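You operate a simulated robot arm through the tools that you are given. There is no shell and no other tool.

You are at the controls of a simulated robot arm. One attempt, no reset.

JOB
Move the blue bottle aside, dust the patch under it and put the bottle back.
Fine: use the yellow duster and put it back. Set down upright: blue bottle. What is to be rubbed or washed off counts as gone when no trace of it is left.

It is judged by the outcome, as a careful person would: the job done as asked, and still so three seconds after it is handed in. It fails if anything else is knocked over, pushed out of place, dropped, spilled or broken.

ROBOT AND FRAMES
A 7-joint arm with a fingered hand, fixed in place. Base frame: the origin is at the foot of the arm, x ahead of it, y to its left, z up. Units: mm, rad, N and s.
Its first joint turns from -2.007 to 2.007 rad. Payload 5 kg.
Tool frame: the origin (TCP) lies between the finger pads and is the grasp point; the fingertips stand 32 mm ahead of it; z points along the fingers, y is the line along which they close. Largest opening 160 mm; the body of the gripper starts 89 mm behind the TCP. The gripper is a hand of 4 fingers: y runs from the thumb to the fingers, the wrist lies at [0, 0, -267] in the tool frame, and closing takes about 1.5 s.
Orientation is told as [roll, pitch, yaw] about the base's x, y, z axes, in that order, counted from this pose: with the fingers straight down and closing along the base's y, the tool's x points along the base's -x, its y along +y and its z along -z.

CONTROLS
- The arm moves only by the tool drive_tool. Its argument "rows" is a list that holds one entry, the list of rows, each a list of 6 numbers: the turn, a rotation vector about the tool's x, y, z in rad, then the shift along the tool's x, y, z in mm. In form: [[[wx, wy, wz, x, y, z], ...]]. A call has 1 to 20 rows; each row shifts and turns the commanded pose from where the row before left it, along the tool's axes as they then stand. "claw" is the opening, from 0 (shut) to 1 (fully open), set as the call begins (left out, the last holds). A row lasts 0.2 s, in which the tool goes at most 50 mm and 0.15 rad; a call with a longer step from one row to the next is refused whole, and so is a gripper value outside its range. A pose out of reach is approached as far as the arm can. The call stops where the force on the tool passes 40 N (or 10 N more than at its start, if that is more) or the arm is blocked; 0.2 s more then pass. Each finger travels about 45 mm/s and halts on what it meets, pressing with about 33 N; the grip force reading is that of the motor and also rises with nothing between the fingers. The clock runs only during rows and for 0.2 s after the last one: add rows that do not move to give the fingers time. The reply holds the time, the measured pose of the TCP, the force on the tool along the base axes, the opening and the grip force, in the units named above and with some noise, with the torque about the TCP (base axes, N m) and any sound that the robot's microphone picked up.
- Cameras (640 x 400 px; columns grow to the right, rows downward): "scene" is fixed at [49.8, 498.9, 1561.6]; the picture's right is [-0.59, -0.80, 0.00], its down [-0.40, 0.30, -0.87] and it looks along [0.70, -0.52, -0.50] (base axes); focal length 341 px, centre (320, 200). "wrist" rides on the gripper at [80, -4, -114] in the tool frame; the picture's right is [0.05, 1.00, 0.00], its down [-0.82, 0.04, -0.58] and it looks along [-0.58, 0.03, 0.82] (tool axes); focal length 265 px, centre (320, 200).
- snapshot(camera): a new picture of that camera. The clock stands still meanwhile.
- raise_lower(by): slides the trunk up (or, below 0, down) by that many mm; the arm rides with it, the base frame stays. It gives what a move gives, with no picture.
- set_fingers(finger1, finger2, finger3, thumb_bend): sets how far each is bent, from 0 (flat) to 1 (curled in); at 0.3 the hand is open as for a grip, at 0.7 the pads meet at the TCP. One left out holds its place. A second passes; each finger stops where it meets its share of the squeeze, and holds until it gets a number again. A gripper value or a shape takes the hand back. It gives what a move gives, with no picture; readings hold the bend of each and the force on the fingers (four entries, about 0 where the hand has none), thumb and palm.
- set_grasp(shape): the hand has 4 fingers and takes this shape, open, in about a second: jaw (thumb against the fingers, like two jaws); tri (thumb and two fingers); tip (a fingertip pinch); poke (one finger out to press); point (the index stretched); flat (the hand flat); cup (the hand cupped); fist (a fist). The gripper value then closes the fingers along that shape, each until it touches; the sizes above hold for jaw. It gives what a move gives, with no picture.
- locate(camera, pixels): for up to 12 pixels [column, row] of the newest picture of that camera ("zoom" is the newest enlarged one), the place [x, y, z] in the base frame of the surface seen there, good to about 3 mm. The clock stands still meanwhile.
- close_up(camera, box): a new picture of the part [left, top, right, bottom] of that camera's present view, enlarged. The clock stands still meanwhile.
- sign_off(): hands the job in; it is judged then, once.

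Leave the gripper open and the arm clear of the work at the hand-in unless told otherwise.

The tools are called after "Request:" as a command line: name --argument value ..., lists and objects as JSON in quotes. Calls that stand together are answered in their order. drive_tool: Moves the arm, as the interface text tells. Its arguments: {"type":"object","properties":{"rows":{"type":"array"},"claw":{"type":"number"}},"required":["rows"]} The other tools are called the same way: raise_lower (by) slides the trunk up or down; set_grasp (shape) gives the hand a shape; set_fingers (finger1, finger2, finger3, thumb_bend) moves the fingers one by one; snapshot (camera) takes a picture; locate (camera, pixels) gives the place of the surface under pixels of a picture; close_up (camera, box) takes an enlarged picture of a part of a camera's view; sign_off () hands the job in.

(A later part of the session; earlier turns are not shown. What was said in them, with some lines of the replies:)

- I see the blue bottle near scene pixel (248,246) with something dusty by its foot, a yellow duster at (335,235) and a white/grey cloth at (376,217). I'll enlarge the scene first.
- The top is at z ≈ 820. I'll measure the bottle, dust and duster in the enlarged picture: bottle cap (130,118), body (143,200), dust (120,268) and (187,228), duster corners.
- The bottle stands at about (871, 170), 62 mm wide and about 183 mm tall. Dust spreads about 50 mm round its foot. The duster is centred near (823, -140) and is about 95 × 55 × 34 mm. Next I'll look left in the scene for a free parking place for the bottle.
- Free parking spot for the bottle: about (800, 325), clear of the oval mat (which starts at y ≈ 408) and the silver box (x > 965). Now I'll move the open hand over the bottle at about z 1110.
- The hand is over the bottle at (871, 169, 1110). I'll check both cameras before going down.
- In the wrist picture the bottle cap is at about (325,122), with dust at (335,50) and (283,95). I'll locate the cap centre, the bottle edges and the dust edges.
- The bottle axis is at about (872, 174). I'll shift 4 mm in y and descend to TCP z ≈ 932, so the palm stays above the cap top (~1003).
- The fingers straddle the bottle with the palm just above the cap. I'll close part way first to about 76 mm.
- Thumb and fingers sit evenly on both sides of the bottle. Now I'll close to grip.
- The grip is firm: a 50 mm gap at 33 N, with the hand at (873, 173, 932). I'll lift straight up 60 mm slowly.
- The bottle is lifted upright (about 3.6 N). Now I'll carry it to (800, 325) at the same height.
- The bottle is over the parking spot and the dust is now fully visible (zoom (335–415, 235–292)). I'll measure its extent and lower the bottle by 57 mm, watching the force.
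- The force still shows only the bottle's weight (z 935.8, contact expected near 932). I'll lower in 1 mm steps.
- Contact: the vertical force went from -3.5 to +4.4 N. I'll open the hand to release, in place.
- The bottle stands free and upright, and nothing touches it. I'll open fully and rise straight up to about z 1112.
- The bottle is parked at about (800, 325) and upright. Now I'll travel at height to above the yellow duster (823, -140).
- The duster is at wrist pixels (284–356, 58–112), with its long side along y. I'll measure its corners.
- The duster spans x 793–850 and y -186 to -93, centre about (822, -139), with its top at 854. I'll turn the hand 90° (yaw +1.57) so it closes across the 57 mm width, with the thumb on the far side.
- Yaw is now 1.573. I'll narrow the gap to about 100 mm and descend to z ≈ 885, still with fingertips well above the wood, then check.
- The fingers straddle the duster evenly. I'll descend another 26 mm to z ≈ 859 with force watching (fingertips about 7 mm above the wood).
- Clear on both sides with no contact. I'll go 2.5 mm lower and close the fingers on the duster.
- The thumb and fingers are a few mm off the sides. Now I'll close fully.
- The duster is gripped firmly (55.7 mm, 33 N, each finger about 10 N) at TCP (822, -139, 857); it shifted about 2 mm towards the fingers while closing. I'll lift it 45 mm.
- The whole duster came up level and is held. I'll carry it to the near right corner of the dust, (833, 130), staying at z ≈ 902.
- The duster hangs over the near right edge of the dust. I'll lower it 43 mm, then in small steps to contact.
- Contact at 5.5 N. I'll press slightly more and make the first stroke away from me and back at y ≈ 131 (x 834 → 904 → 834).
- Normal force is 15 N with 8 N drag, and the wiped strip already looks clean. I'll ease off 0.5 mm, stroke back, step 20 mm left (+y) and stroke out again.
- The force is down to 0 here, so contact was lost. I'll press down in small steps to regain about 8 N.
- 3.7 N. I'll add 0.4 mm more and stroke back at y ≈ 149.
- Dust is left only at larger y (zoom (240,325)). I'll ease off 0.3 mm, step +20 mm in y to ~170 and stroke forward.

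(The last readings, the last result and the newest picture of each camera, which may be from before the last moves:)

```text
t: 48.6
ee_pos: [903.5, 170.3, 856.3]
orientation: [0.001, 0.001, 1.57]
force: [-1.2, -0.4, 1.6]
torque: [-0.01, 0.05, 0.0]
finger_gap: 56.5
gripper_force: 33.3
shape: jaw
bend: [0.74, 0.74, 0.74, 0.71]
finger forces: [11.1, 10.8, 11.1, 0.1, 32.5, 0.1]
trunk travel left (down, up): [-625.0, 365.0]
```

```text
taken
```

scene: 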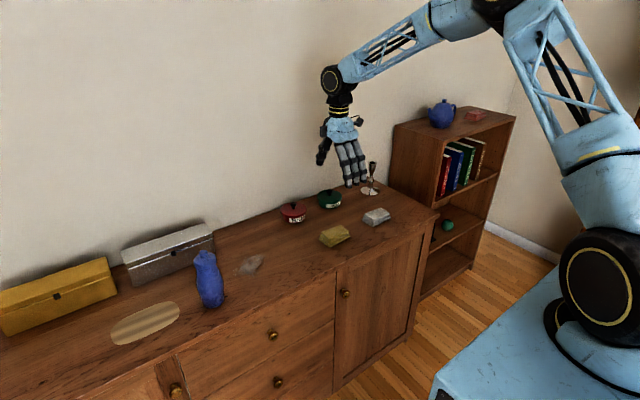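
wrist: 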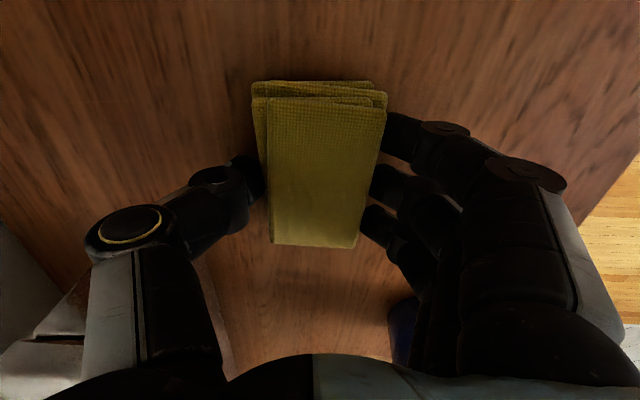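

Contact is light at the far end (1.6 N). I'll press 0.5 mm more and stroke back, easing gradually towards the near end.

Request:
drive_tool --rows '[[[0, 0, 0, 0, 0, 0.5], [0, 0, 0, 0, 8, 0], [0, 0, 0, 0, 10, 0], [0, 0, 0, 0, 10, -0.1], [0, 0, 0, 0, 10, -0.1], [0, 0, 0, 0, 10, -0.1], [0, 0, 0, 0, 10, -0.1], [0, 0, 0, 0, 10, -0.1], [0, 0, 0, 0, 6, 0], [0, 0, 0, -9, 0, 0], [0, 0, 0, -8, 0, 0], [0, 0, 0, 0, 0, 0]]]'

Request:
close_up --camera "scene" --box '[200, 190, 320, 290]'

Request:
snapshot --camera "wrist"

```text
t: 51.2
ee_pos: [828.8, 185.7, 855.1]
orientation: [0.0, 0.001, 1.571]
force: [0.1, -5.6, 9.0]
torque: [-0.09, 0.14, 0.07]
finger_gap: 56.5
gripper_force: 33.5
shape: jaw
bend: [0.74, 0.74, 0.74, 0.71]
finger forces: [11.0, 11.1, 11.4, 0.0, 32.8, 0.0]
trunk travel left (down, up): [-625.0, 365.0]
```

```text
4.00 times, centred on (260, 240) of scene
```

zoom: 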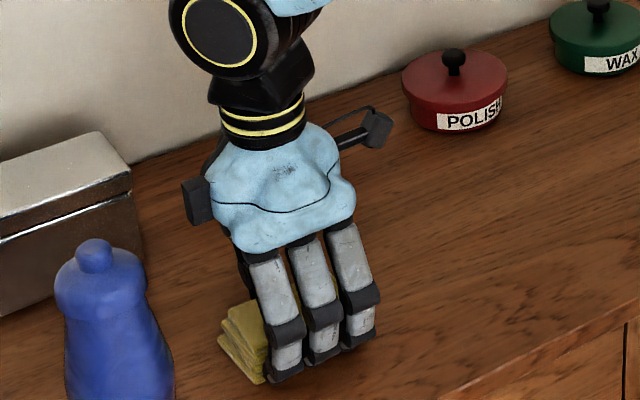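

```text
taken
```

wrist: 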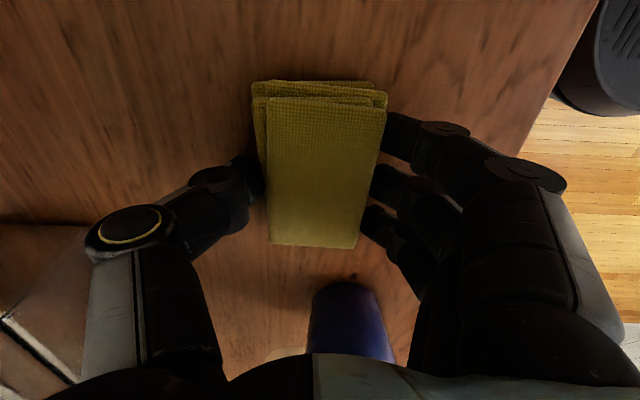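

No dust is visible beside the duster. I'll make the last stroke pair at y ≈ 187 (x 829 → 897 → 829), pressing slightly more at the far end.

Request:
drive_tool --rows '[[[0, 0, 0, 0, -8, 0], [0, 0, 0, 0, -10, 0.1], [0, 0, 0, 0, -10, 0.1], [0, 0, 0, 0, -10, 0.1], [0, 0, 0, 0, -10, 0.1], [0, 0, 0, 0, -10, 0.1], [0, 0, 0, 0, -10, 0.1], [0, 0, 0, 0, 0, 0], [0, 0, 0, 0, 8, 0], [0, 0, 0, 0, 10, 0], [0, 0, 0, 0, 10, -0.1], [0, 0, 0, 0, 10, -0.1], [0, 0, 0, 0, 10, -0.1], [0, 0, 0, 0, 10, -0.1], [0, 0, 0, 0, 10, -0.1], [0, 0, 0, 0, 0, 0]]]'

Request:
close_up --camera "scene" --box '[200, 190, 320, 290]'

```text
t: 54.6
ee_pos: [829.1, 187.8, 856.0]
orientation: [-0.002, 0.001, 1.571]
force: [4.7, 1.2, 10.9]
torque: [0.0, 0.03, 0.02]
finger_gap: 56.4
gripper_force: 33.4
shape: jaw
bend: [0.74, 0.74, 0.74, 0.71]
finger forces: [10.6, 10.4, 10.5, 0.1, 35.9, 0.1]
trunk travel left (down, up): [-625.0, 365.0]
```

```text
4.00 times, centred on (260, 240) of scene
```

zoom: 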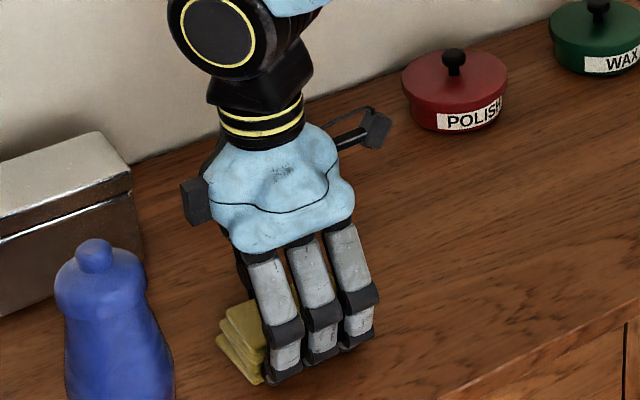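

The pass is complete. I'll lift the duster 50 mm and move right to y ≈ 20 so the camera can see the patch.

Request:
drive_tool --rows '[[[0, 0, 0, 0, 0, -10], [0, 0, 0, 0, 0, -20], [0, 0, 0, 0, 0, -20], [0, 0, 0, 15, 0, 0], [0, 0, 0, 30, 0, 0], [0, 0, 0, 35, 0, 0], [0, 0, 0, 35, 0, 0], [0, 0, 0, 30, 0, 0], [0, 0, 0, 20, 0, 0], [0, 0, 0, 0, 0, 0]]]'

Request:
close_up --camera "scene" --box '[200, 210, 320, 285]'

Request:
snapshot --camera "wrist"

```text
t: 56.8
ee_pos: [830.3, 22.2, 905.8]
orientation: [-0.002, 0.0, 1.569]
force: [-0.4, 0.5, -1.0]
torque: [0.02, 0.02, 0.01]
finger_gap: 56.3
gripper_force: 33.1
shape: jaw
bend: [0.74, 0.74, 0.74, 0.71]
finger forces: [10.9, 10.9, 10.7, 0.0, 32.4, 0.0]
trunk travel left (down, up): [-625.0, 365.0]
```

```text
5.33 times, centred on (260, 248) of scene
```

zoom: 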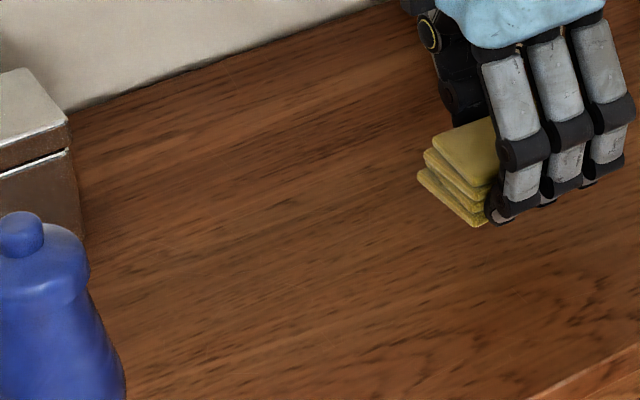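

```text
taken
```

wrist: 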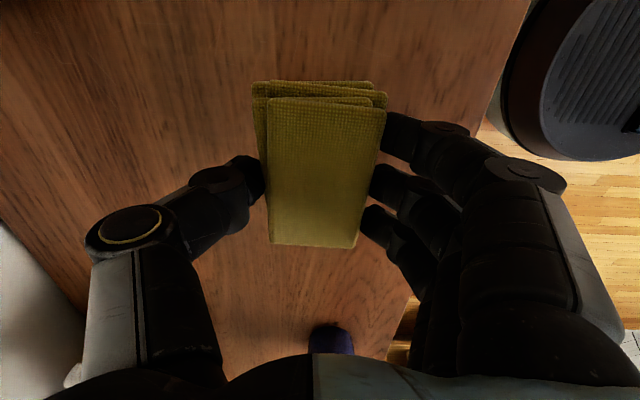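

The patch looks clean. I'll enlarge it further to check for faint traces.

Request:
close_up --camera "scene" --box '[222, 240, 286, 280]'

Request:
close_up --camera "wrist" --box '[200, 240, 420, 360]'

```text
10.00 times, centred on (254, 260) of scene
```

zoom: 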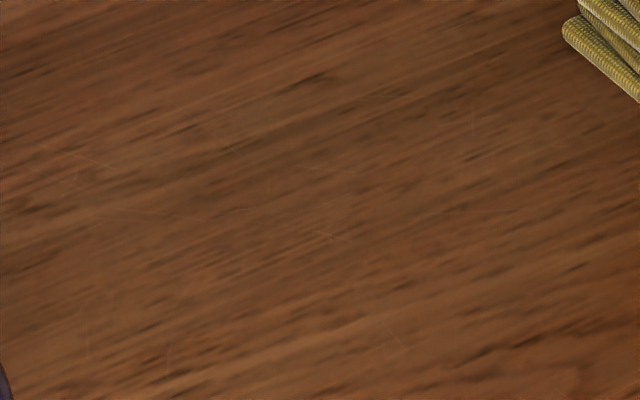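

```text
2.91 times, centred on (310, 300) of wrist
```

zoom: 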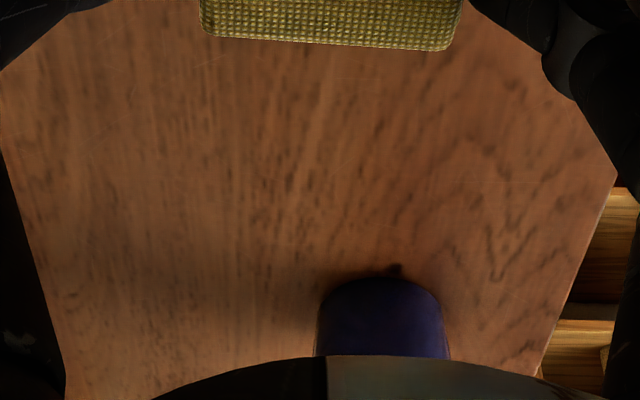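

No trace is visible (the faint scratches are in the finish everywhere). As insurance, because contact was light at the far end, I'll make one more crosswise pass. First back over (840, 130).

Request:
drive_tool --rows '[[[0, 0, 0, -15, -2, 0], [0, 0, 0, -30, -3, 0], [0, 0, 0, -35, -3, 0], [0, 0, 0, -28, -2, 0], [0, 0, 0, 0, 0, 12], [0, 0, 0, 0, 0, 16], [0, 0, 0, 0, 0, 12], [0, 0, 0, 0, 0, 6], [0, 0, 0, 0, 0, 2], [0, 0, 0, 0, 0, 0]]]'

```text
t: 59.0
ee_pos: [839.3, 129.8, 857.2]
orientation: [0.001, -0.001, 1.57]
force: [0.2, -0.1, 0.3]
torque: [0.01, 0.02, -0.01]
finger_gap: 56.1
gripper_force: 32.9
shape: jaw
bend: [0.74, 0.74, 0.74, 0.71]
finger forces: [10.8, 10.6, 10.7, 0.1, 32.2, 0.0]
trunk travel left (down, up): [-625.0, 365.0]
```

Request:
drive_tool --rows '[[[0, 0, 0, 0, 0, 0.6], [0, 0, 0, 0, 0, 0.5], [0, 0, 0, 0, 0, 0.3], [0, 0, 0, 0, 0, 0]]]'

```text
t: 60.0
ee_pos: [839.0, 129.6, 857.1]
orientation: [0.0, -0.001, 1.571]
force: [-0.2, -1.5, 4.3]
torque: [-0.04, 0.16, 0.01]
finger_gap: 56.2
gripper_force: 32.8
shape: jaw
bend: [0.74, 0.74, 0.74, 0.71]
finger forces: [10.8, 10.8, 10.8, 0.0, 32.6, 0.0]
trunk travel left (down, up): [-625.0, 365.0]
```

4.3 N contact. I'll press 0.4 mm more, stroke left to y ≈ 188, step away to x ≈ 868 and stroke back to y ≈ 130.

Request:
drive_tool --rows '[[[0, 0, 0, 0, 0, 0.4], [0, 0, 0, -8, 0, 0], [0, 0, 0, -10, 0, 0], [0, 0, 0, -10, 0, 0], [0, 0, 0, -10, 0, 0], [0, 0, 0, -10, 0, 0], [0, 0, 0, -10, 0, 0], [0, 0, 0, 0, -10, 0.1], [0, 0, 0, 0, -10, 0.1], [0, 0, 0, 0, -9, 0.1], [0, 0, 0, 8, 0, 0], [0, 0, 0, 10, 0, 0], [0, 0, 0, 10, 0, 0], [0, 0, 0, 10, 0, 0], [0, 0, 0, 10, 0, 0], [0, 0, 0, 10, 0, 0], [0, 0, 0, 0, 0, 0]]]'

```text
t: 63.6
ee_pos: [867.6, 129.1, 856.2]
orientation: [0.0, 0.001, 1.572]
force: [-0.7, 2.7, 6.2]
torque: [0.02, 0.11, -0.06]
finger_gap: 56.0
gripper_force: 32.7
shape: jaw
bend: [0.74, 0.74, 0.74, 0.71]
finger forces: [11.3, 11.0, 10.8, 0.1, 32.3, 0.0]
trunk travel left (down, up): [-625.0, 365.0]
```

Contact is kept at 6 N. I'll step to x ≈ 898, pressing a touch more, then stroke left to y ≈ 187 and back.

Request:
drive_tool --rows '[[[0, 0, 0, 0, -10, 0.2], [0, 0, 0, 0, -10, 0.2], [0, 0, 0, 0, -10, 0.2], [0, 0, 0, -8, 0, 0.1], [0, 0, 0, -10, 0, 0], [0, 0, 0, -10, 0, 0], [0, 0, 0, -10, 0, 0], [0, 0, 0, -10, 0, 0], [0, 0, 0, -9, 0, 0], [0, 0, 0, 8, 0, 0], [0, 0, 0, 10, 0, 0], [0, 0, 0, 10, 0, 0], [0, 0, 0, 10, 0, 0], [0, 0, 0, 10, 0, 0], [0, 0, 0, 9, 0, 0], [0, 0, 0, 0, 0, 0]]]'

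Request:
snapshot --camera "wrist"

```text
t: 67.0
ee_pos: [899.0, 129.1, 856.3]
orientation: [-0.001, 0.0, 1.571]
force: [0.0, 6.9, 13.7]
torque: [0.11, 0.09, -0.09]
finger_gap: 56.2
gripper_force: 33.5
shape: jaw
bend: [0.74, 0.74, 0.74, 0.71]
finger forces: [11.7, 11.3, 10.9, 0.0, 34.0, 0.0]
trunk travel left (down, up): [-625.0, 365.0]
```

```text
taken
```

wrist: 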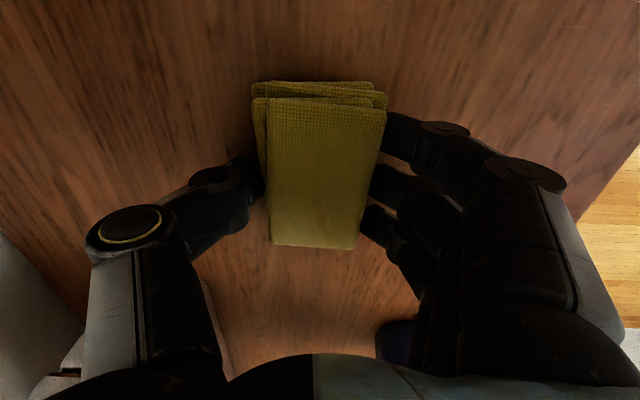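

The second pass is done with good pressure (up to 13.7 N). I'll lift the duster and carry it back to its old place, aiming at TCP (824, -139), which includes the 2 mm grip shift.

Request:
drive_tool --rows '[[[0, 0, 0, 0, 0, -10], [0, 0, 0, 0, 0, -18], [0, 0, 0, 0, 0, -18], [0, 0, 0, 12, 5, 0], [0, 0, 0, 26, 8, 0], [0, 0, 0, 35, 10, 0], [0, 0, 0, 35, 10, 0], [0, 0, 0, 35, 10, 0], [0, 0, 0, 35, 10, 0], [0, 0, 0, 35, 10, 0], [0, 0, 0, 30, 7, 0], [0, 0, 0, 18, 4, 0], [0, 0, 0, 7, 1, 0], [0, 0, 0, 0, 0, 0]]]'

Request:
close_up --camera "scene" --box '[222, 240, 286, 280]'

Request:
snapshot --camera "scene"

```text
t: 70.0
ee_pos: [825.8, -139.6, 901.0]
orientation: [0.0, 0.0, 1.572]
force: [-0.1, -1.1, -1.0]
torque: [0.03, 0.01, 0.01]
finger_gap: 56.5
gripper_force: 32.5
shape: jaw
bend: [0.74, 0.74, 0.74, 0.71]
finger forces: [10.6, 10.7, 10.7, 0.0, 32.2, 0.0]
trunk travel left (down, up): [-625.0, 365.0]
```

```text
10.00 times, centred on (254, 260) of scene
```

zoom: 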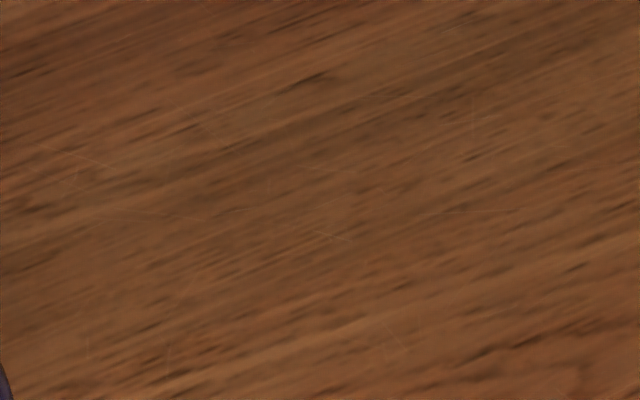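

```text
taken
```

scene: 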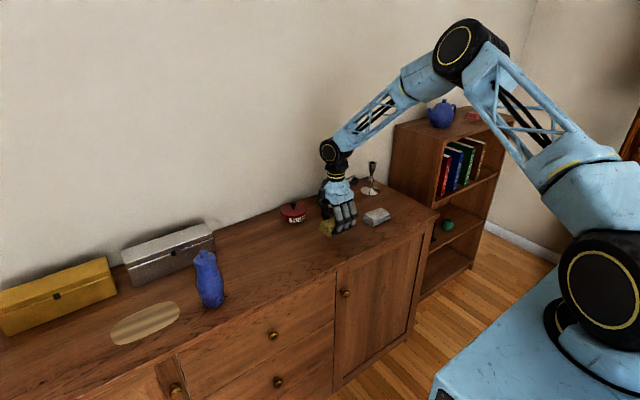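

The patch is clean. I'll lower the duster at its old place down to z ≈ 858, then in fine steps.

Request:
drive_tool --rows '[[[0, 0, 0, -0.5, 1.2, 12], [0, 0, 0, 0, 0, 14], [0, 0, 0, 0, 0, 10], [0, 0, 0, 0, 0, 5], [0, 0, 0, 0, 0, 2], [0, 0, 0, 0, 0, 0]]]'

```text
t: 71.4
ee_pos: [821.6, -137.3, 858.5]
orientation: [0.0, 0.0, 1.571]
force: [-0.1, 1.0, -1.2]
torque: [0.0, 0.02, -0.05]
finger_gap: 56.1
gripper_force: 33.0
shape: jaw
bend: [0.74, 0.74, 0.74, 0.71]
finger forces: [10.7, 10.6, 10.8, 0.0, 32.1, 0.0]
trunk travel left (down, up): [-625.0, 365.0]
```

The readings are noisy by a mm or so. I'll take a still reading while easing down 0.7 mm.

Request:
drive_tool --rows '[[[0, 0, 0, 0, 0, 0.7], [0, 0, 0, 0, 0, 0]]]'

Request:
snapshot --camera "wrist"

```text
t: 72.0
ee_pos: [822.5, -137.5, 856.6]
orientation: [0.001, -0.001, 1.57]
force: [0.9, 0.5, 0.0]
torque: [0.01, 0.03, 0.02]
finger_gap: 56.1
gripper_force: 33.3
shape: jaw
bend: [0.74, 0.74, 0.74, 0.71]
finger forces: [10.7, 10.5, 10.8, 0.0, 32.0, 0.1]
trunk travel left (down, up): [-625.0, 365.0]
```

```text
taken
```

wrist: 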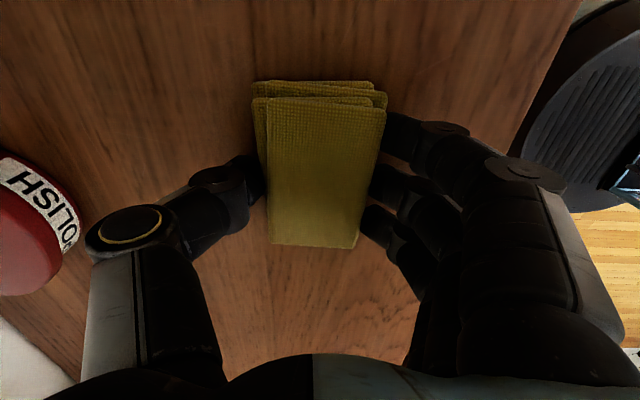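

Not yet in contact. I'll nudge 1.5 mm in +x and 1 mm in -y and step down to touch.

Request:
drive_tool --rows '[[[0, 0, 0, 1, -1.5, 0], [0, 0, 0, 0, 0, 0.5], [0, 0, 0, 0, 0, 0.5], [0, 0, 0, 0, 0, 0]]]'

```text
t: 73.0
ee_pos: [823.1, -138.7, 855.9]
orientation: [0.001, -0.001, 1.571]
force: [0.0, -0.1, -0.4]
torque: [0.0, -0.02, 0.02]
finger_gap: 56.3
gripper_force: 33.1
shape: jaw
bend: [0.74, 0.74, 0.74, 0.71]
finger forces: [10.8, 10.6, 10.8, 0.0, 32.0, 0.1]
trunk travel left (down, up): [-625.0, 365.0]
```

Request:
drive_tool --rows '[[[0, 0, 0, 0, 0, 0.5], [0, 0, 0, 0, 0, 0.4], [0, 0, 0, 0, 0, 0]]]'

```text
t: 73.8
ee_pos: [822.6, -138.9, 855.7]
orientation: [-0.001, 0.0, 1.571]
force: [0.2, 0.3, 4.7]
torque: [-0.04, 0.12, 0.0]
finger_gap: 56.4
gripper_force: 33.0
shape: jaw
bend: [0.74, 0.74, 0.74, 0.71]
finger forces: [10.6, 10.4, 10.6, 0.0, 32.9, 0.0]
trunk travel left (down, up): [-625.0, 365.0]
```

Contact at 4.7 N: the duster rests on the wood. I'll open to release it.

Request:
drive_tool --rows '[[[0, 0, 0, 0, 0, 0], [0, 0, 0, 0, 0, 0], [0, 0, 0, 0, 0, 0], [0, 0, 0, 0, 0, 0], [0, 0, 0, 0, 0, 0]]]' --claw 0.62

Request:
snapshot --camera "wrist"

```text
t: 75.0
ee_pos: [822.5, -138.3, 854.7]
orientation: [-0.001, 0.001, 1.57]
force: [-0.8, 0.3, 0.6]
torque: [0.0, 0.03, 0.0]
finger_gap: 98.7
gripper_force: 0.1
shape: jaw
bend: [0.71, 0.71, 0.71, 0.68]
finger forces: [0.0, 0.0, 0.0, 0.1, 0.0, 0.0]
trunk travel left (down, up): [-625.0, 365.0]
```

```text
taken
```

wrist: 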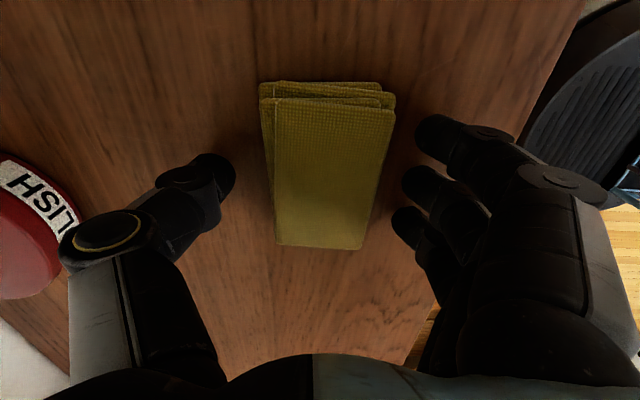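

Released, though the duster shifted a few mm towards the fingers. I'll rise straight up and compare with the original picture.

Request:
drive_tool --rows '[[[0, 0, 0, 0, 0, -8], [0, 0, 0, 0, 0, -20], [0, 0, 0, 0, 0, -40], [0, 0, 0, 0, 0, -45], [0, 0, 0, 0, 0, -45], [0, 0, 0, 0, 0, -45], [0, 0, 0, 0, 0, -35], [0, 0, 0, 0, 0, -18], [0, 0, 0, 0, 0, 0]]]'

Request:
close_up --camera "scene" --box '[200, 180, 420, 318]'

```text
t: 77.0
ee_pos: [824.2, -140.9, 1110.1]
orientation: [-0.001, 0.0, 1.572]
force: [-0.2, 0.4, 0.2]
torque: [0.0, 0.01, 0.03]
finger_gap: 98.8
gripper_force: 0.1
shape: jaw
bend: [0.71, 0.71, 0.71, 0.68]
finger forces: [0.0, 0.0, 0.1, 0.1, 0.0, 0.1]
trunk travel left (down, up): [-625.0, 365.0]
```

```text
2.90 times, centred on (310, 249) of scene
```

zoom: 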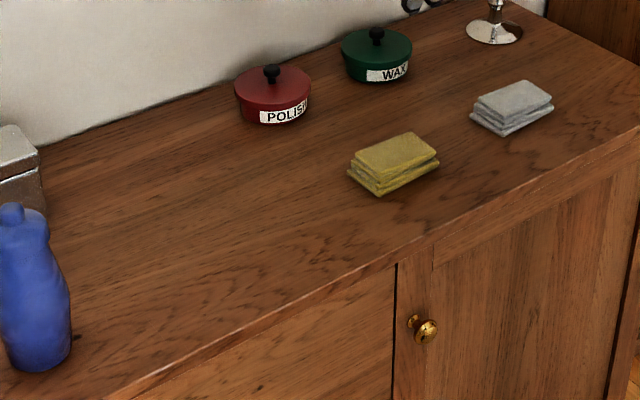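

The duster is back within about 2 mm of where it lay (corners shifted about 2 zoom pixels). Now I'll turn the hand back to yaw 0 and open fully.

Request:
drive_tool --rows '[[[0, 0, 0.1309, 0, 0, 0], [0, 0, 0.1309, 0, 0, 0], [0, 0, 0.1309, 0, 0, 0], [0, 0, 0.1309, 0, 0, 0], [0, 0, 0.1309, 0, 0, 0], [0, 0, 0.1309, 0, 0, 0], [0, 0, 0.1309, 0, 0, 0], [0, 0, 0.1309, 0, 0, 0], [0, 0, 0.1309, 0, 0, 0], [0, 0, 0.1309, 0, 0, 0], [0, 0, 0.1309, 0, 0, 0], [0, 0, 0.1309, 0, 0, 0], [0, 0, 0, 0, 0, 0]]]' --claw 1

Request:
close_up --camera "wrist" --box '[260, 40, 380, 130]'

```text
t: 79.8
ee_pos: [823.4, -138.1, 1111.5]
orientation: [0.001, -0.001, -0.003]
force: [0.8, -0.8, -0.2]
torque: [-0.01, 0.0, 0.01]
finger_gap: 159.7
gripper_force: 0.0
shape: jaw
bend: [0.3, 0.3, 0.3, 0.3]
finger forces: [0.0, 0.0, 0.0, 0.0, 0.0, 0.0]
trunk travel left (down, up): [-625.0, 365.0]
```

```text
4.44 times, centred on (320, 85) of wrist
```

zoom: 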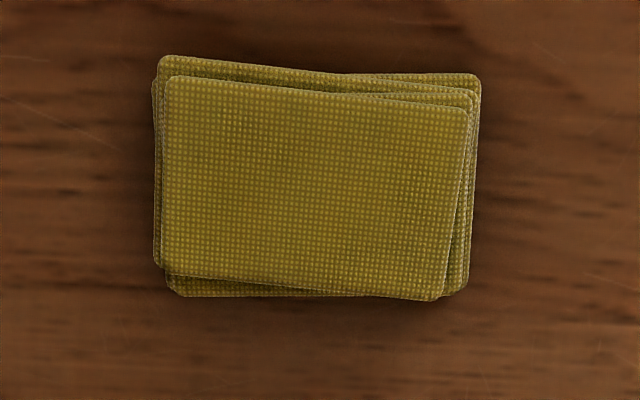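

In this view the duster looks shifted by a few mm towards me. I'll measure its corners to check.

Request:
locate --camera "zoom" --pixels '[[162, 62], [476, 80], [440, 295], [165, 270], [315, 180], [172, 80], [465, 110], [434, 298], [175, 290], [320, 90], [320, 280]]'

Request:
close_up --camera "scene" --box '[290, 180, 400, 260]'

```text
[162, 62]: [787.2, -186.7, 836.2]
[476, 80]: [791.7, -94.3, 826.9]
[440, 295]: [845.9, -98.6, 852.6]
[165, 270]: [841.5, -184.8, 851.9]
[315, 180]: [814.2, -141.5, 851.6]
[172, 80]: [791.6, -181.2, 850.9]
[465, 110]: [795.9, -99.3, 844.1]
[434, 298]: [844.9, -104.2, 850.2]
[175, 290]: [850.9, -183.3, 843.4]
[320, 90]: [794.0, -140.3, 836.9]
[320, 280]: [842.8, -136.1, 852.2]
```

```text
5.00 times, centred on (345, 220) of scene
```

zoom: 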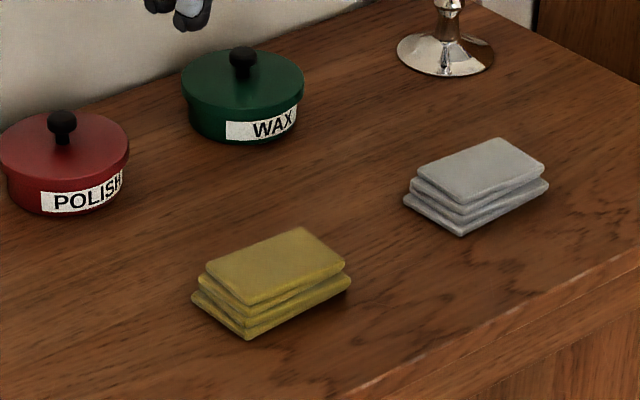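

The duster is within about 3 mm of its original place and square, which is good. Next I'll travel at height back over the parked bottle (800, 325).

Request:
drive_tool --rows '[[[0, 0, 0, 0, 15, 0], [0, 0, 0, 1, 30, 0], [0, 0, 0, 2, 42, 0], [0, 0, 0, 2, 42, 0], [0, 0, 0, 3, 42, 0], [0, 0, 0, 3, 42, 0], [0, 0, 0, 3, 42, 0], [0, 0, 0, 3, 42, 0], [0, 0, 0, 2, 42, 0], [0, 0, 0, 2, 42, 0], [0, 0, 0, 2, 40, 0], [0, 0, 0, 0, 30, 0], [0, 0, 0, 0, 13, 0], [0, 0, 0, 0, 0, 0]]]' --claw 1

Request:
snapshot --camera "wrist"

```text
t: 82.8
ee_pos: [800.3, 325.4, 1111.9]
orientation: [0.001, 0.0, 0.001]
force: [0.5, -0.4, -0.2]
torque: [0.0, 0.03, 0.01]
finger_gap: 160.2
gripper_force: 0.2
shape: jaw
bend: [0.3, 0.3, 0.3, 0.3]
finger forces: [0.0, 0.0, 0.0, 0.0, 0.0, 0.0]
trunk travel left (down, up): [-625.0, 365.0]
```

```text
taken
```

wrist: 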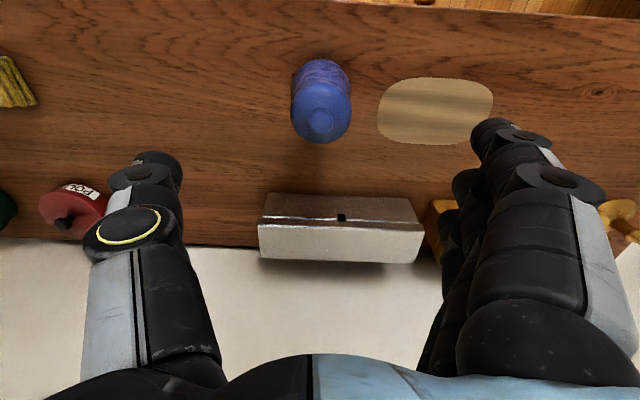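

The bottle is upright below the hand, cap at about (321,121). I'll measure it.

Request:
locate --camera "wrist" --pixels '[[321, 121], [321, 105], [292, 112], [349, 112], [321, 142], [321, 125]]'

```text
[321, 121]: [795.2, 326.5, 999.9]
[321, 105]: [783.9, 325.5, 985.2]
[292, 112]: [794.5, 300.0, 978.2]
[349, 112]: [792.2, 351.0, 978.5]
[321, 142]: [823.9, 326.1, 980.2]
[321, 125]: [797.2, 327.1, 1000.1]
```

The bottle is centred at about (800, 325.6), right under the hand. I'll descend 180 mm to z ≈ 932.

Request:
drive_tool --rows '[[[0, 0, 0, 0, 0, 20], [0, 0, 0, 0, 0, 30], [0, 0, 0, 0, 0, 30], [0, 0, 0, 0, 0, 30], [0, 0, 0, 0, 0, 30], [0, 0, 0, 0, 0, 20], [0, 0, 0, 0, 0, 12], [0, 0, 0, 0, 0, 7.5], [0, 0, 0, 0, 0, 0]]]' --claw 1

```text
t: 84.8
ee_pos: [799.9, 325.9, 930.9]
orientation: [-0.001, -0.001, 0.0]
force: [-0.4, 0.2, -0.7]
torque: [0.02, 0.01, 0.02]
finger_gap: 159.9
gripper_force: 0.1
shape: jaw
bend: [0.3, 0.3, 0.3, 0.3]
finger forces: [0.0, 0.0, 0.1, 0.0, 0.0, 0.1]
trunk travel left (down, up): [-625.0, 365.0]
```

At grasp height with no contact. I'll close part way to about 76 mm first.

Request:
drive_tool --rows '[[[0, 0, 0, 0, 0, 0], [0, 0, 0, 0, 0, 0], [0, 0, 0, 0, 0, 0], [0, 0, 0, 0, 0, 0], [0, 0, 0, 0, 0, 0], [0, 0, 0, 0, 0, 0]]]' --claw 0.47

Request:
snapshot --camera "wrist"

```text
t: 86.2
ee_pos: [799.4, 325.2, 932.1]
orientation: [0.0, 0.0, -0.001]
force: [0.7, -0.3, 0.2]
torque: [0.0, -0.02, 0.03]
finger_gap: 76.2
gripper_force: 0.0
shape: jaw
bend: [0.73, 0.73, 0.73, 0.7]
finger forces: [0.0, 0.0, 0.1, 0.0, 0.0, 0.1]
trunk travel left (down, up): [-625.0, 365.0]
```

```text
taken
```

wrist: 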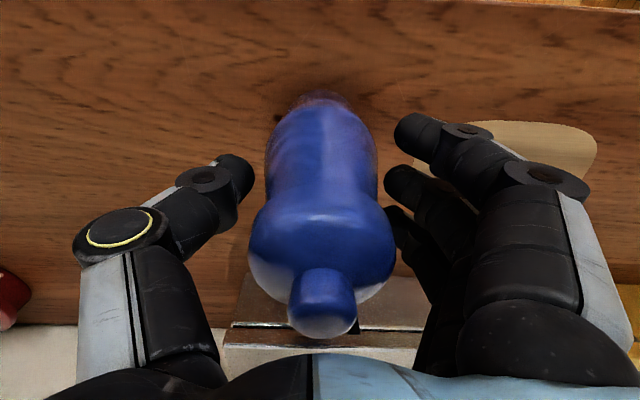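

Even on both sides. Now I'll close fully to grip.

Request:
drive_tool --rows '[[[0, 0, 0, 0, 0, 0], [0, 0, 0, 0, 0, 0], [0, 0, 0, 0, 0, 0], [0, 0, 0, 0, 0, 0], [0, 0, 0, 0, 0, 0], [0, 0, 0, 0, 0, 0], [0, 0, 0, 0, 0, 0]]]' --claw 0

```text
t: 87.8
ee_pos: [800.5, 325.5, 930.8]
orientation: [0.0, 0.001, 0.0]
force: [0.4, 0.6, -0.4]
torque: [0.03, 0.0, -0.02]
finger_gap: 50.7
gripper_force: 32.8
shape: jaw
bend: [0.73, 0.73, 0.73, 0.7]
finger forces: [9.2, 9.8, 8.1, 0.0, 28.8, 0.0]
trunk travel left (down, up): [-625.0, 365.0]
```

Grip is firm (50.7 mm, 33 N). I'll lift 60 mm gently.

Request:
drive_tool --rows '[[[0, 0, 0, 0, 0, -5], [0, 0, 0, 0, 0, -10], [0, 0, 0, 0, 0, -15], [0, 0, 0, 0, 0, -15], [0, 0, 0, 0, 0, -10], [0, 0, 0, 0, 0, -5], [0, 0, 0, 0, 0, 0]]]'

Request:
snapshot --camera "wrist"

```text
t: 89.4
ee_pos: [801.7, 325.0, 991.5]
orientation: [-0.001, 0.002, -0.001]
force: [0.2, 0.4, -3.3]
torque: [-0.01, 0.01, -0.01]
finger_gap: 50.4
gripper_force: 33.2
shape: jaw
bend: [0.73, 0.73, 0.73, 0.7]
finger forces: [9.0, 9.6, 8.1, 0.0, 28.9, 0.0]
trunk travel left (down, up): [-625.0, 365.0]
```

```text
taken
```

wrist: 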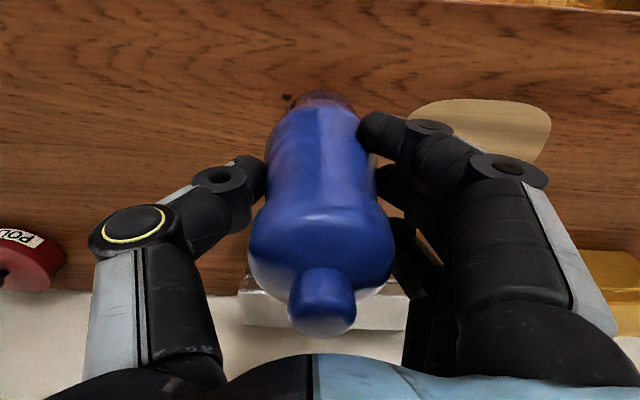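

The bottle is upright in hand. I'll carry it back to (873, 173) along the same path.

Request:
drive_tool --rows '[[[0, 0, 0, -3, -7, 0], [0, 0, 0, -7, -15, 0], [0, 0, 0, -10, -21, 0], [0, 0, 0, -11, -22, 0], [0, 0, 0, -11, -22, 0], [0, 0, 0, -11, -22, 0], [0, 0, 0, -10, -21, 0], [0, 0, 0, -7, -15, 0], [0, 0, 0, -3, -7, 0], [0, 0, 0, 0, 0, 0], [0, 0, 0, 0, 0, 0]]]'

Request:
close_up --camera "scene" --box '[160, 140, 340, 300]'

```text
t: 91.8
ee_pos: [873.9, 172.1, 993.2]
orientation: [0.0, 0.001, -0.001]
force: [-0.3, -0.6, -3.7]
torque: [0.01, 0.02, 0.0]
finger_gap: 50.6
gripper_force: 33.2
shape: jaw
bend: [0.73, 0.73, 0.73, 0.7]
finger forces: [9.1, 9.6, 8.2, 0.0, 29.0, 0.1]
trunk travel left (down, up): [-625.0, 365.0]
```

```text
2.50 times, centred on (250, 220) of scene
```

zoom: 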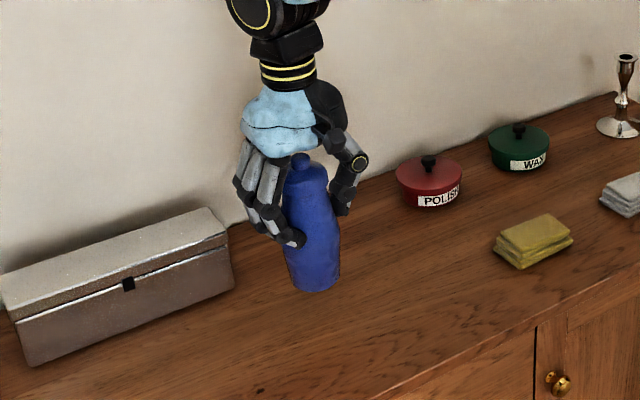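

The picture matches the one taken just after the first lift, and the wood below is clean. I'll lower to just above the surface.

Request:
drive_tool --rows '[[[0, 0, 0, 0, 0.5, 8], [0, 0, 0, 0, 0, 15], [0, 0, 0, 0, 0, 15], [0, 0, 0, 0, 0, 10], [0, 0, 0, 0, 0, 5], [0, 0, 0, 0, 0, 3], [0, 0, 0, 0, 0, 1], [0, 0, 0, 0, 0, 0]]]'

```text
t: 93.6
ee_pos: [873.8, 173.2, 935.7]
orientation: [0.0, 0.0, 0.0]
force: [-0.1, 0.0, -4.3]
torque: [-0.02, 0.02, 0.01]
finger_gap: 50.5
gripper_force: 33.3
shape: jaw
bend: [0.73, 0.73, 0.73, 0.7]
finger forces: [9.2, 9.7, 8.3, 0.0, 28.8, 0.0]
trunk travel left (down, up): [-625.0, 365.0]
```

Still hanging free (-4.3 N). I'll take fine steps down to contact.

Request:
drive_tool --rows '[[[0, 0, 0, 0, 0, 1], [0, 0, 0, 0, 0, 1], [0, 0, 0, 0, 0, 0.7], [0, 0, 0, 0, 0, 0.5], [0, 0, 0, 0, 0, 0]]]'

```text
t: 94.8
ee_pos: [874.9, 173.5, 931.7]
orientation: [0.001, -0.001, 0.0]
force: [-1.7, -1.2, -0.6]
torque: [-0.03, 0.03, 0.0]
finger_gap: 50.6
gripper_force: 33.0
shape: jaw
bend: [0.73, 0.73, 0.73, 0.7]
finger forces: [9.5, 9.5, 8.3, 0.0, 30.2, 0.0]
trunk travel left (down, up): [-625.0, 365.0]
```

The force went from -4.3 to -0.6 N, so it is starting to touch. I'll go 0.4 mm lower to seat it.

Request:
drive_tool --rows '[[[0, 0, 0, 0, 0, 0.4], [0, 0, 0, 0, 0, 0], [0, 0, 0, 0, 0, 0]]]'

```text
t: 95.6
ee_pos: [873.7, 172.4, 930.8]
orientation: [-0.001, 0.001, -0.001]
force: [1.2, -1.2, 3.5]
torque: [-0.05, -0.03, -0.01]
finger_gap: 50.6
gripper_force: 33.3
shape: jaw
bend: [0.73, 0.73, 0.73, 0.7]
finger forces: [9.5, 9.7, 9.0, 0.1, 31.3, 0.0]
trunk travel left (down, up): [-625.0, 365.0]
```

Seated (3.5 N). I'll release part way and check.

Request:
drive_tool --rows '[[[0, 0, 0, 0, 0, 0], [0, 0, 0, 0, 0, 0], [0, 0, 0, 0, 0, 0], [0, 0, 0, 0, 0, 0], [0, 0, 0, 0, 0, 0]]]' --claw 0.5

Request:
snapshot --camera "wrist"

```text
t: 96.8
ee_pos: [874.6, 173.7, 931.3]
orientation: [0.0, -0.001, -0.001]
force: [0.4, 0.7, 0.6]
torque: [0.03, -0.04, -0.01]
finger_gap: 79.2
gripper_force: 0.1
shape: jaw
bend: [0.72, 0.72, 0.72, 0.7]
finger forces: [0.0, 0.1, 0.0, 0.0, 0.0, 0.0]
trunk travel left (down, up): [-625.0, 365.0]
```

```text
taken
```

wrist: 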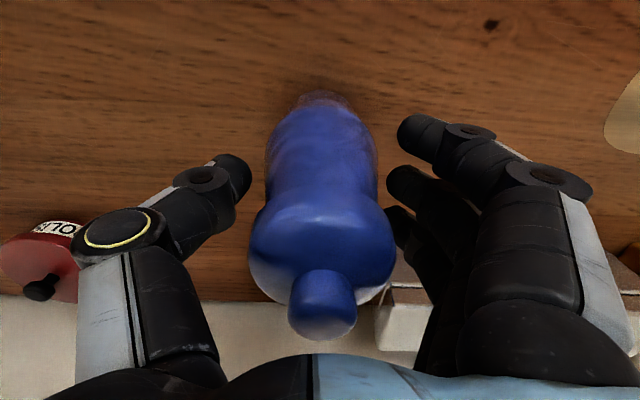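

The bottle stands free and upright, and the wood round it is clean. I'll open fully and rise straight up.

Request:
drive_tool --rows '[[[0, 0, 0, 0, 0, 0], [0, 0, 0, 0, 0, 0], [0, 0, 0, 0, 0, 0], [0, 0, 0, 0, 0, 0], [0, 0, 0, 0, 0, 0], [0, 0, 0, 0, 0, -15], [0, 0, 0, 0, 0, -30], [0, 0, 0, 0, 0, -35], [0, 0, 0, 0, 0, -35], [0, 0, 0, 0, 0, -35], [0, 0, 0, 0, 0, -30], [0, 0, 0, 0, 0, 0]]]' --claw 1

Request:
snapshot --camera "wrist"

Request:
close_up --camera "wrist" --box '[220, 10, 430, 160]'

```text
t: 99.4
ee_pos: [876.0, 173.3, 1112.2]
orientation: [-0.001, 0.0, 0.0]
force: [0.0, 0.5, 0.0]
torque: [0.0, 0.0, 0.0]
finger_gap: 159.8
gripper_force: 0.0
shape: jaw
bend: [0.3, 0.3, 0.3, 0.3]
finger forces: [0.0, 0.0, 0.0, 0.0, 0.0, 0.0]
trunk travel left (down, up): [-625.0, 365.0]
```

```text
taken
```

wrist: 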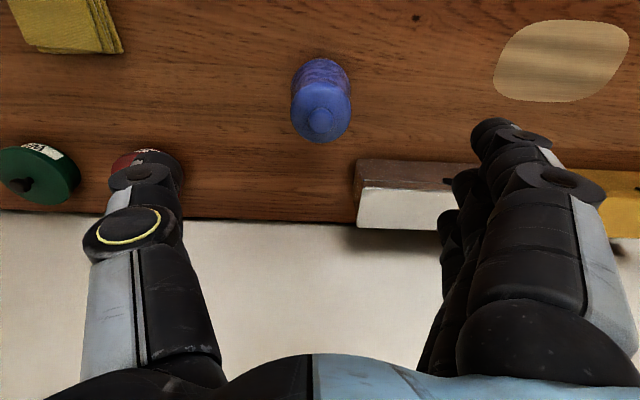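

```text
2.67 times, centred on (325, 85) of wrist
```

zoom: 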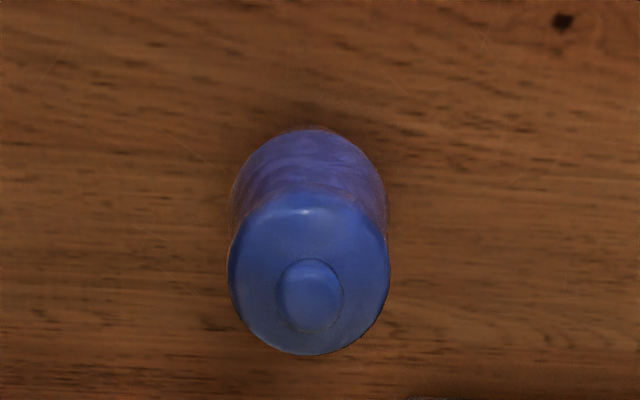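

The bottle is back in place, upright, with no dust around it. I'll draw the arm back to about its starting pose, clear of the work.

Request:
drive_tool --rows '[[[0, 0, 0, 12, -14, 0], [0, 0, 0, 24, -28, 0], [0, 0, 0, 28, -34, 0], [0, 0, 0, 28, -34, 0], [0, 0, 0, 28, -34, 0], [0, 0, 0, 28, -34, 0], [0, 0, 0, 28, -34, 0], [0, 0, 0, 28, -34, 0], [0, 0, 0, 20, -22, 0], [0, 0, 0, 8, -8, 0], [0, 0, 0, 0, 0, 0]]]' --claw 1

Request:
snapshot --camera "scene"

Request:
close_up --camera "scene" --box '[200, 180, 420, 318]'

```text
t: 101.8
ee_pos: [642.5, -103.0, 1112.9]
orientation: [0.0, 0.0, -0.001]
force: [-1.3, -0.7, 0.1]
torque: [-0.02, 0.05, -0.03]
finger_gap: 159.7
gripper_force: 0.3
shape: jaw
bend: [0.3, 0.3, 0.3, 0.3]
finger forces: [0.1, 0.0, 0.0, 0.0, 0.0, 0.0]
trunk travel left (down, up): [-625.0, 365.0]
```

```text
taken
```

scene: 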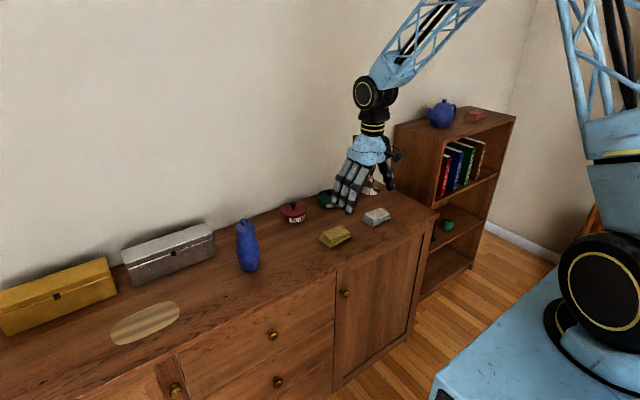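

```text
2.90 times, centred on (310, 249) of scene
```

zoom: 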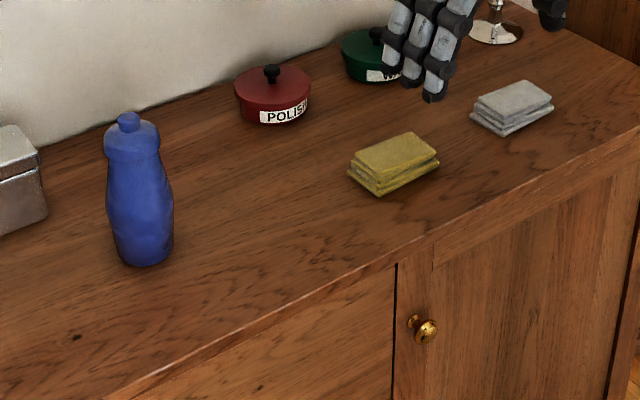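

Final check against the first picture:
- **Bottle:** upright in its old place, within about 2 zoom pixels.
- **Dust:** none visible.
- **Duster:** back in its place.
- **Everything else:** unmoved.
- **Arm:** hand open and clear of the work.

I'm handing the job in.

Request:
sign_off

```text
The job is handed in.
```

I moved the blue bottle aside, dusted the patch under it with the yellow duster and put both back. I then handed the job in.

- **Dust:** I wiped the patch twice, in crossing directions. Enlarged pictures afterwards showed no trace of dust.
- **Bottle:** it stands upright, within a few millimetres of its original spot.
- **Duster:** it lies flat and square, about 3 mm from where it was.
- **Everything else:** nothing else was touched or moved. The hand is open and the arm is drawn back to about where it started.
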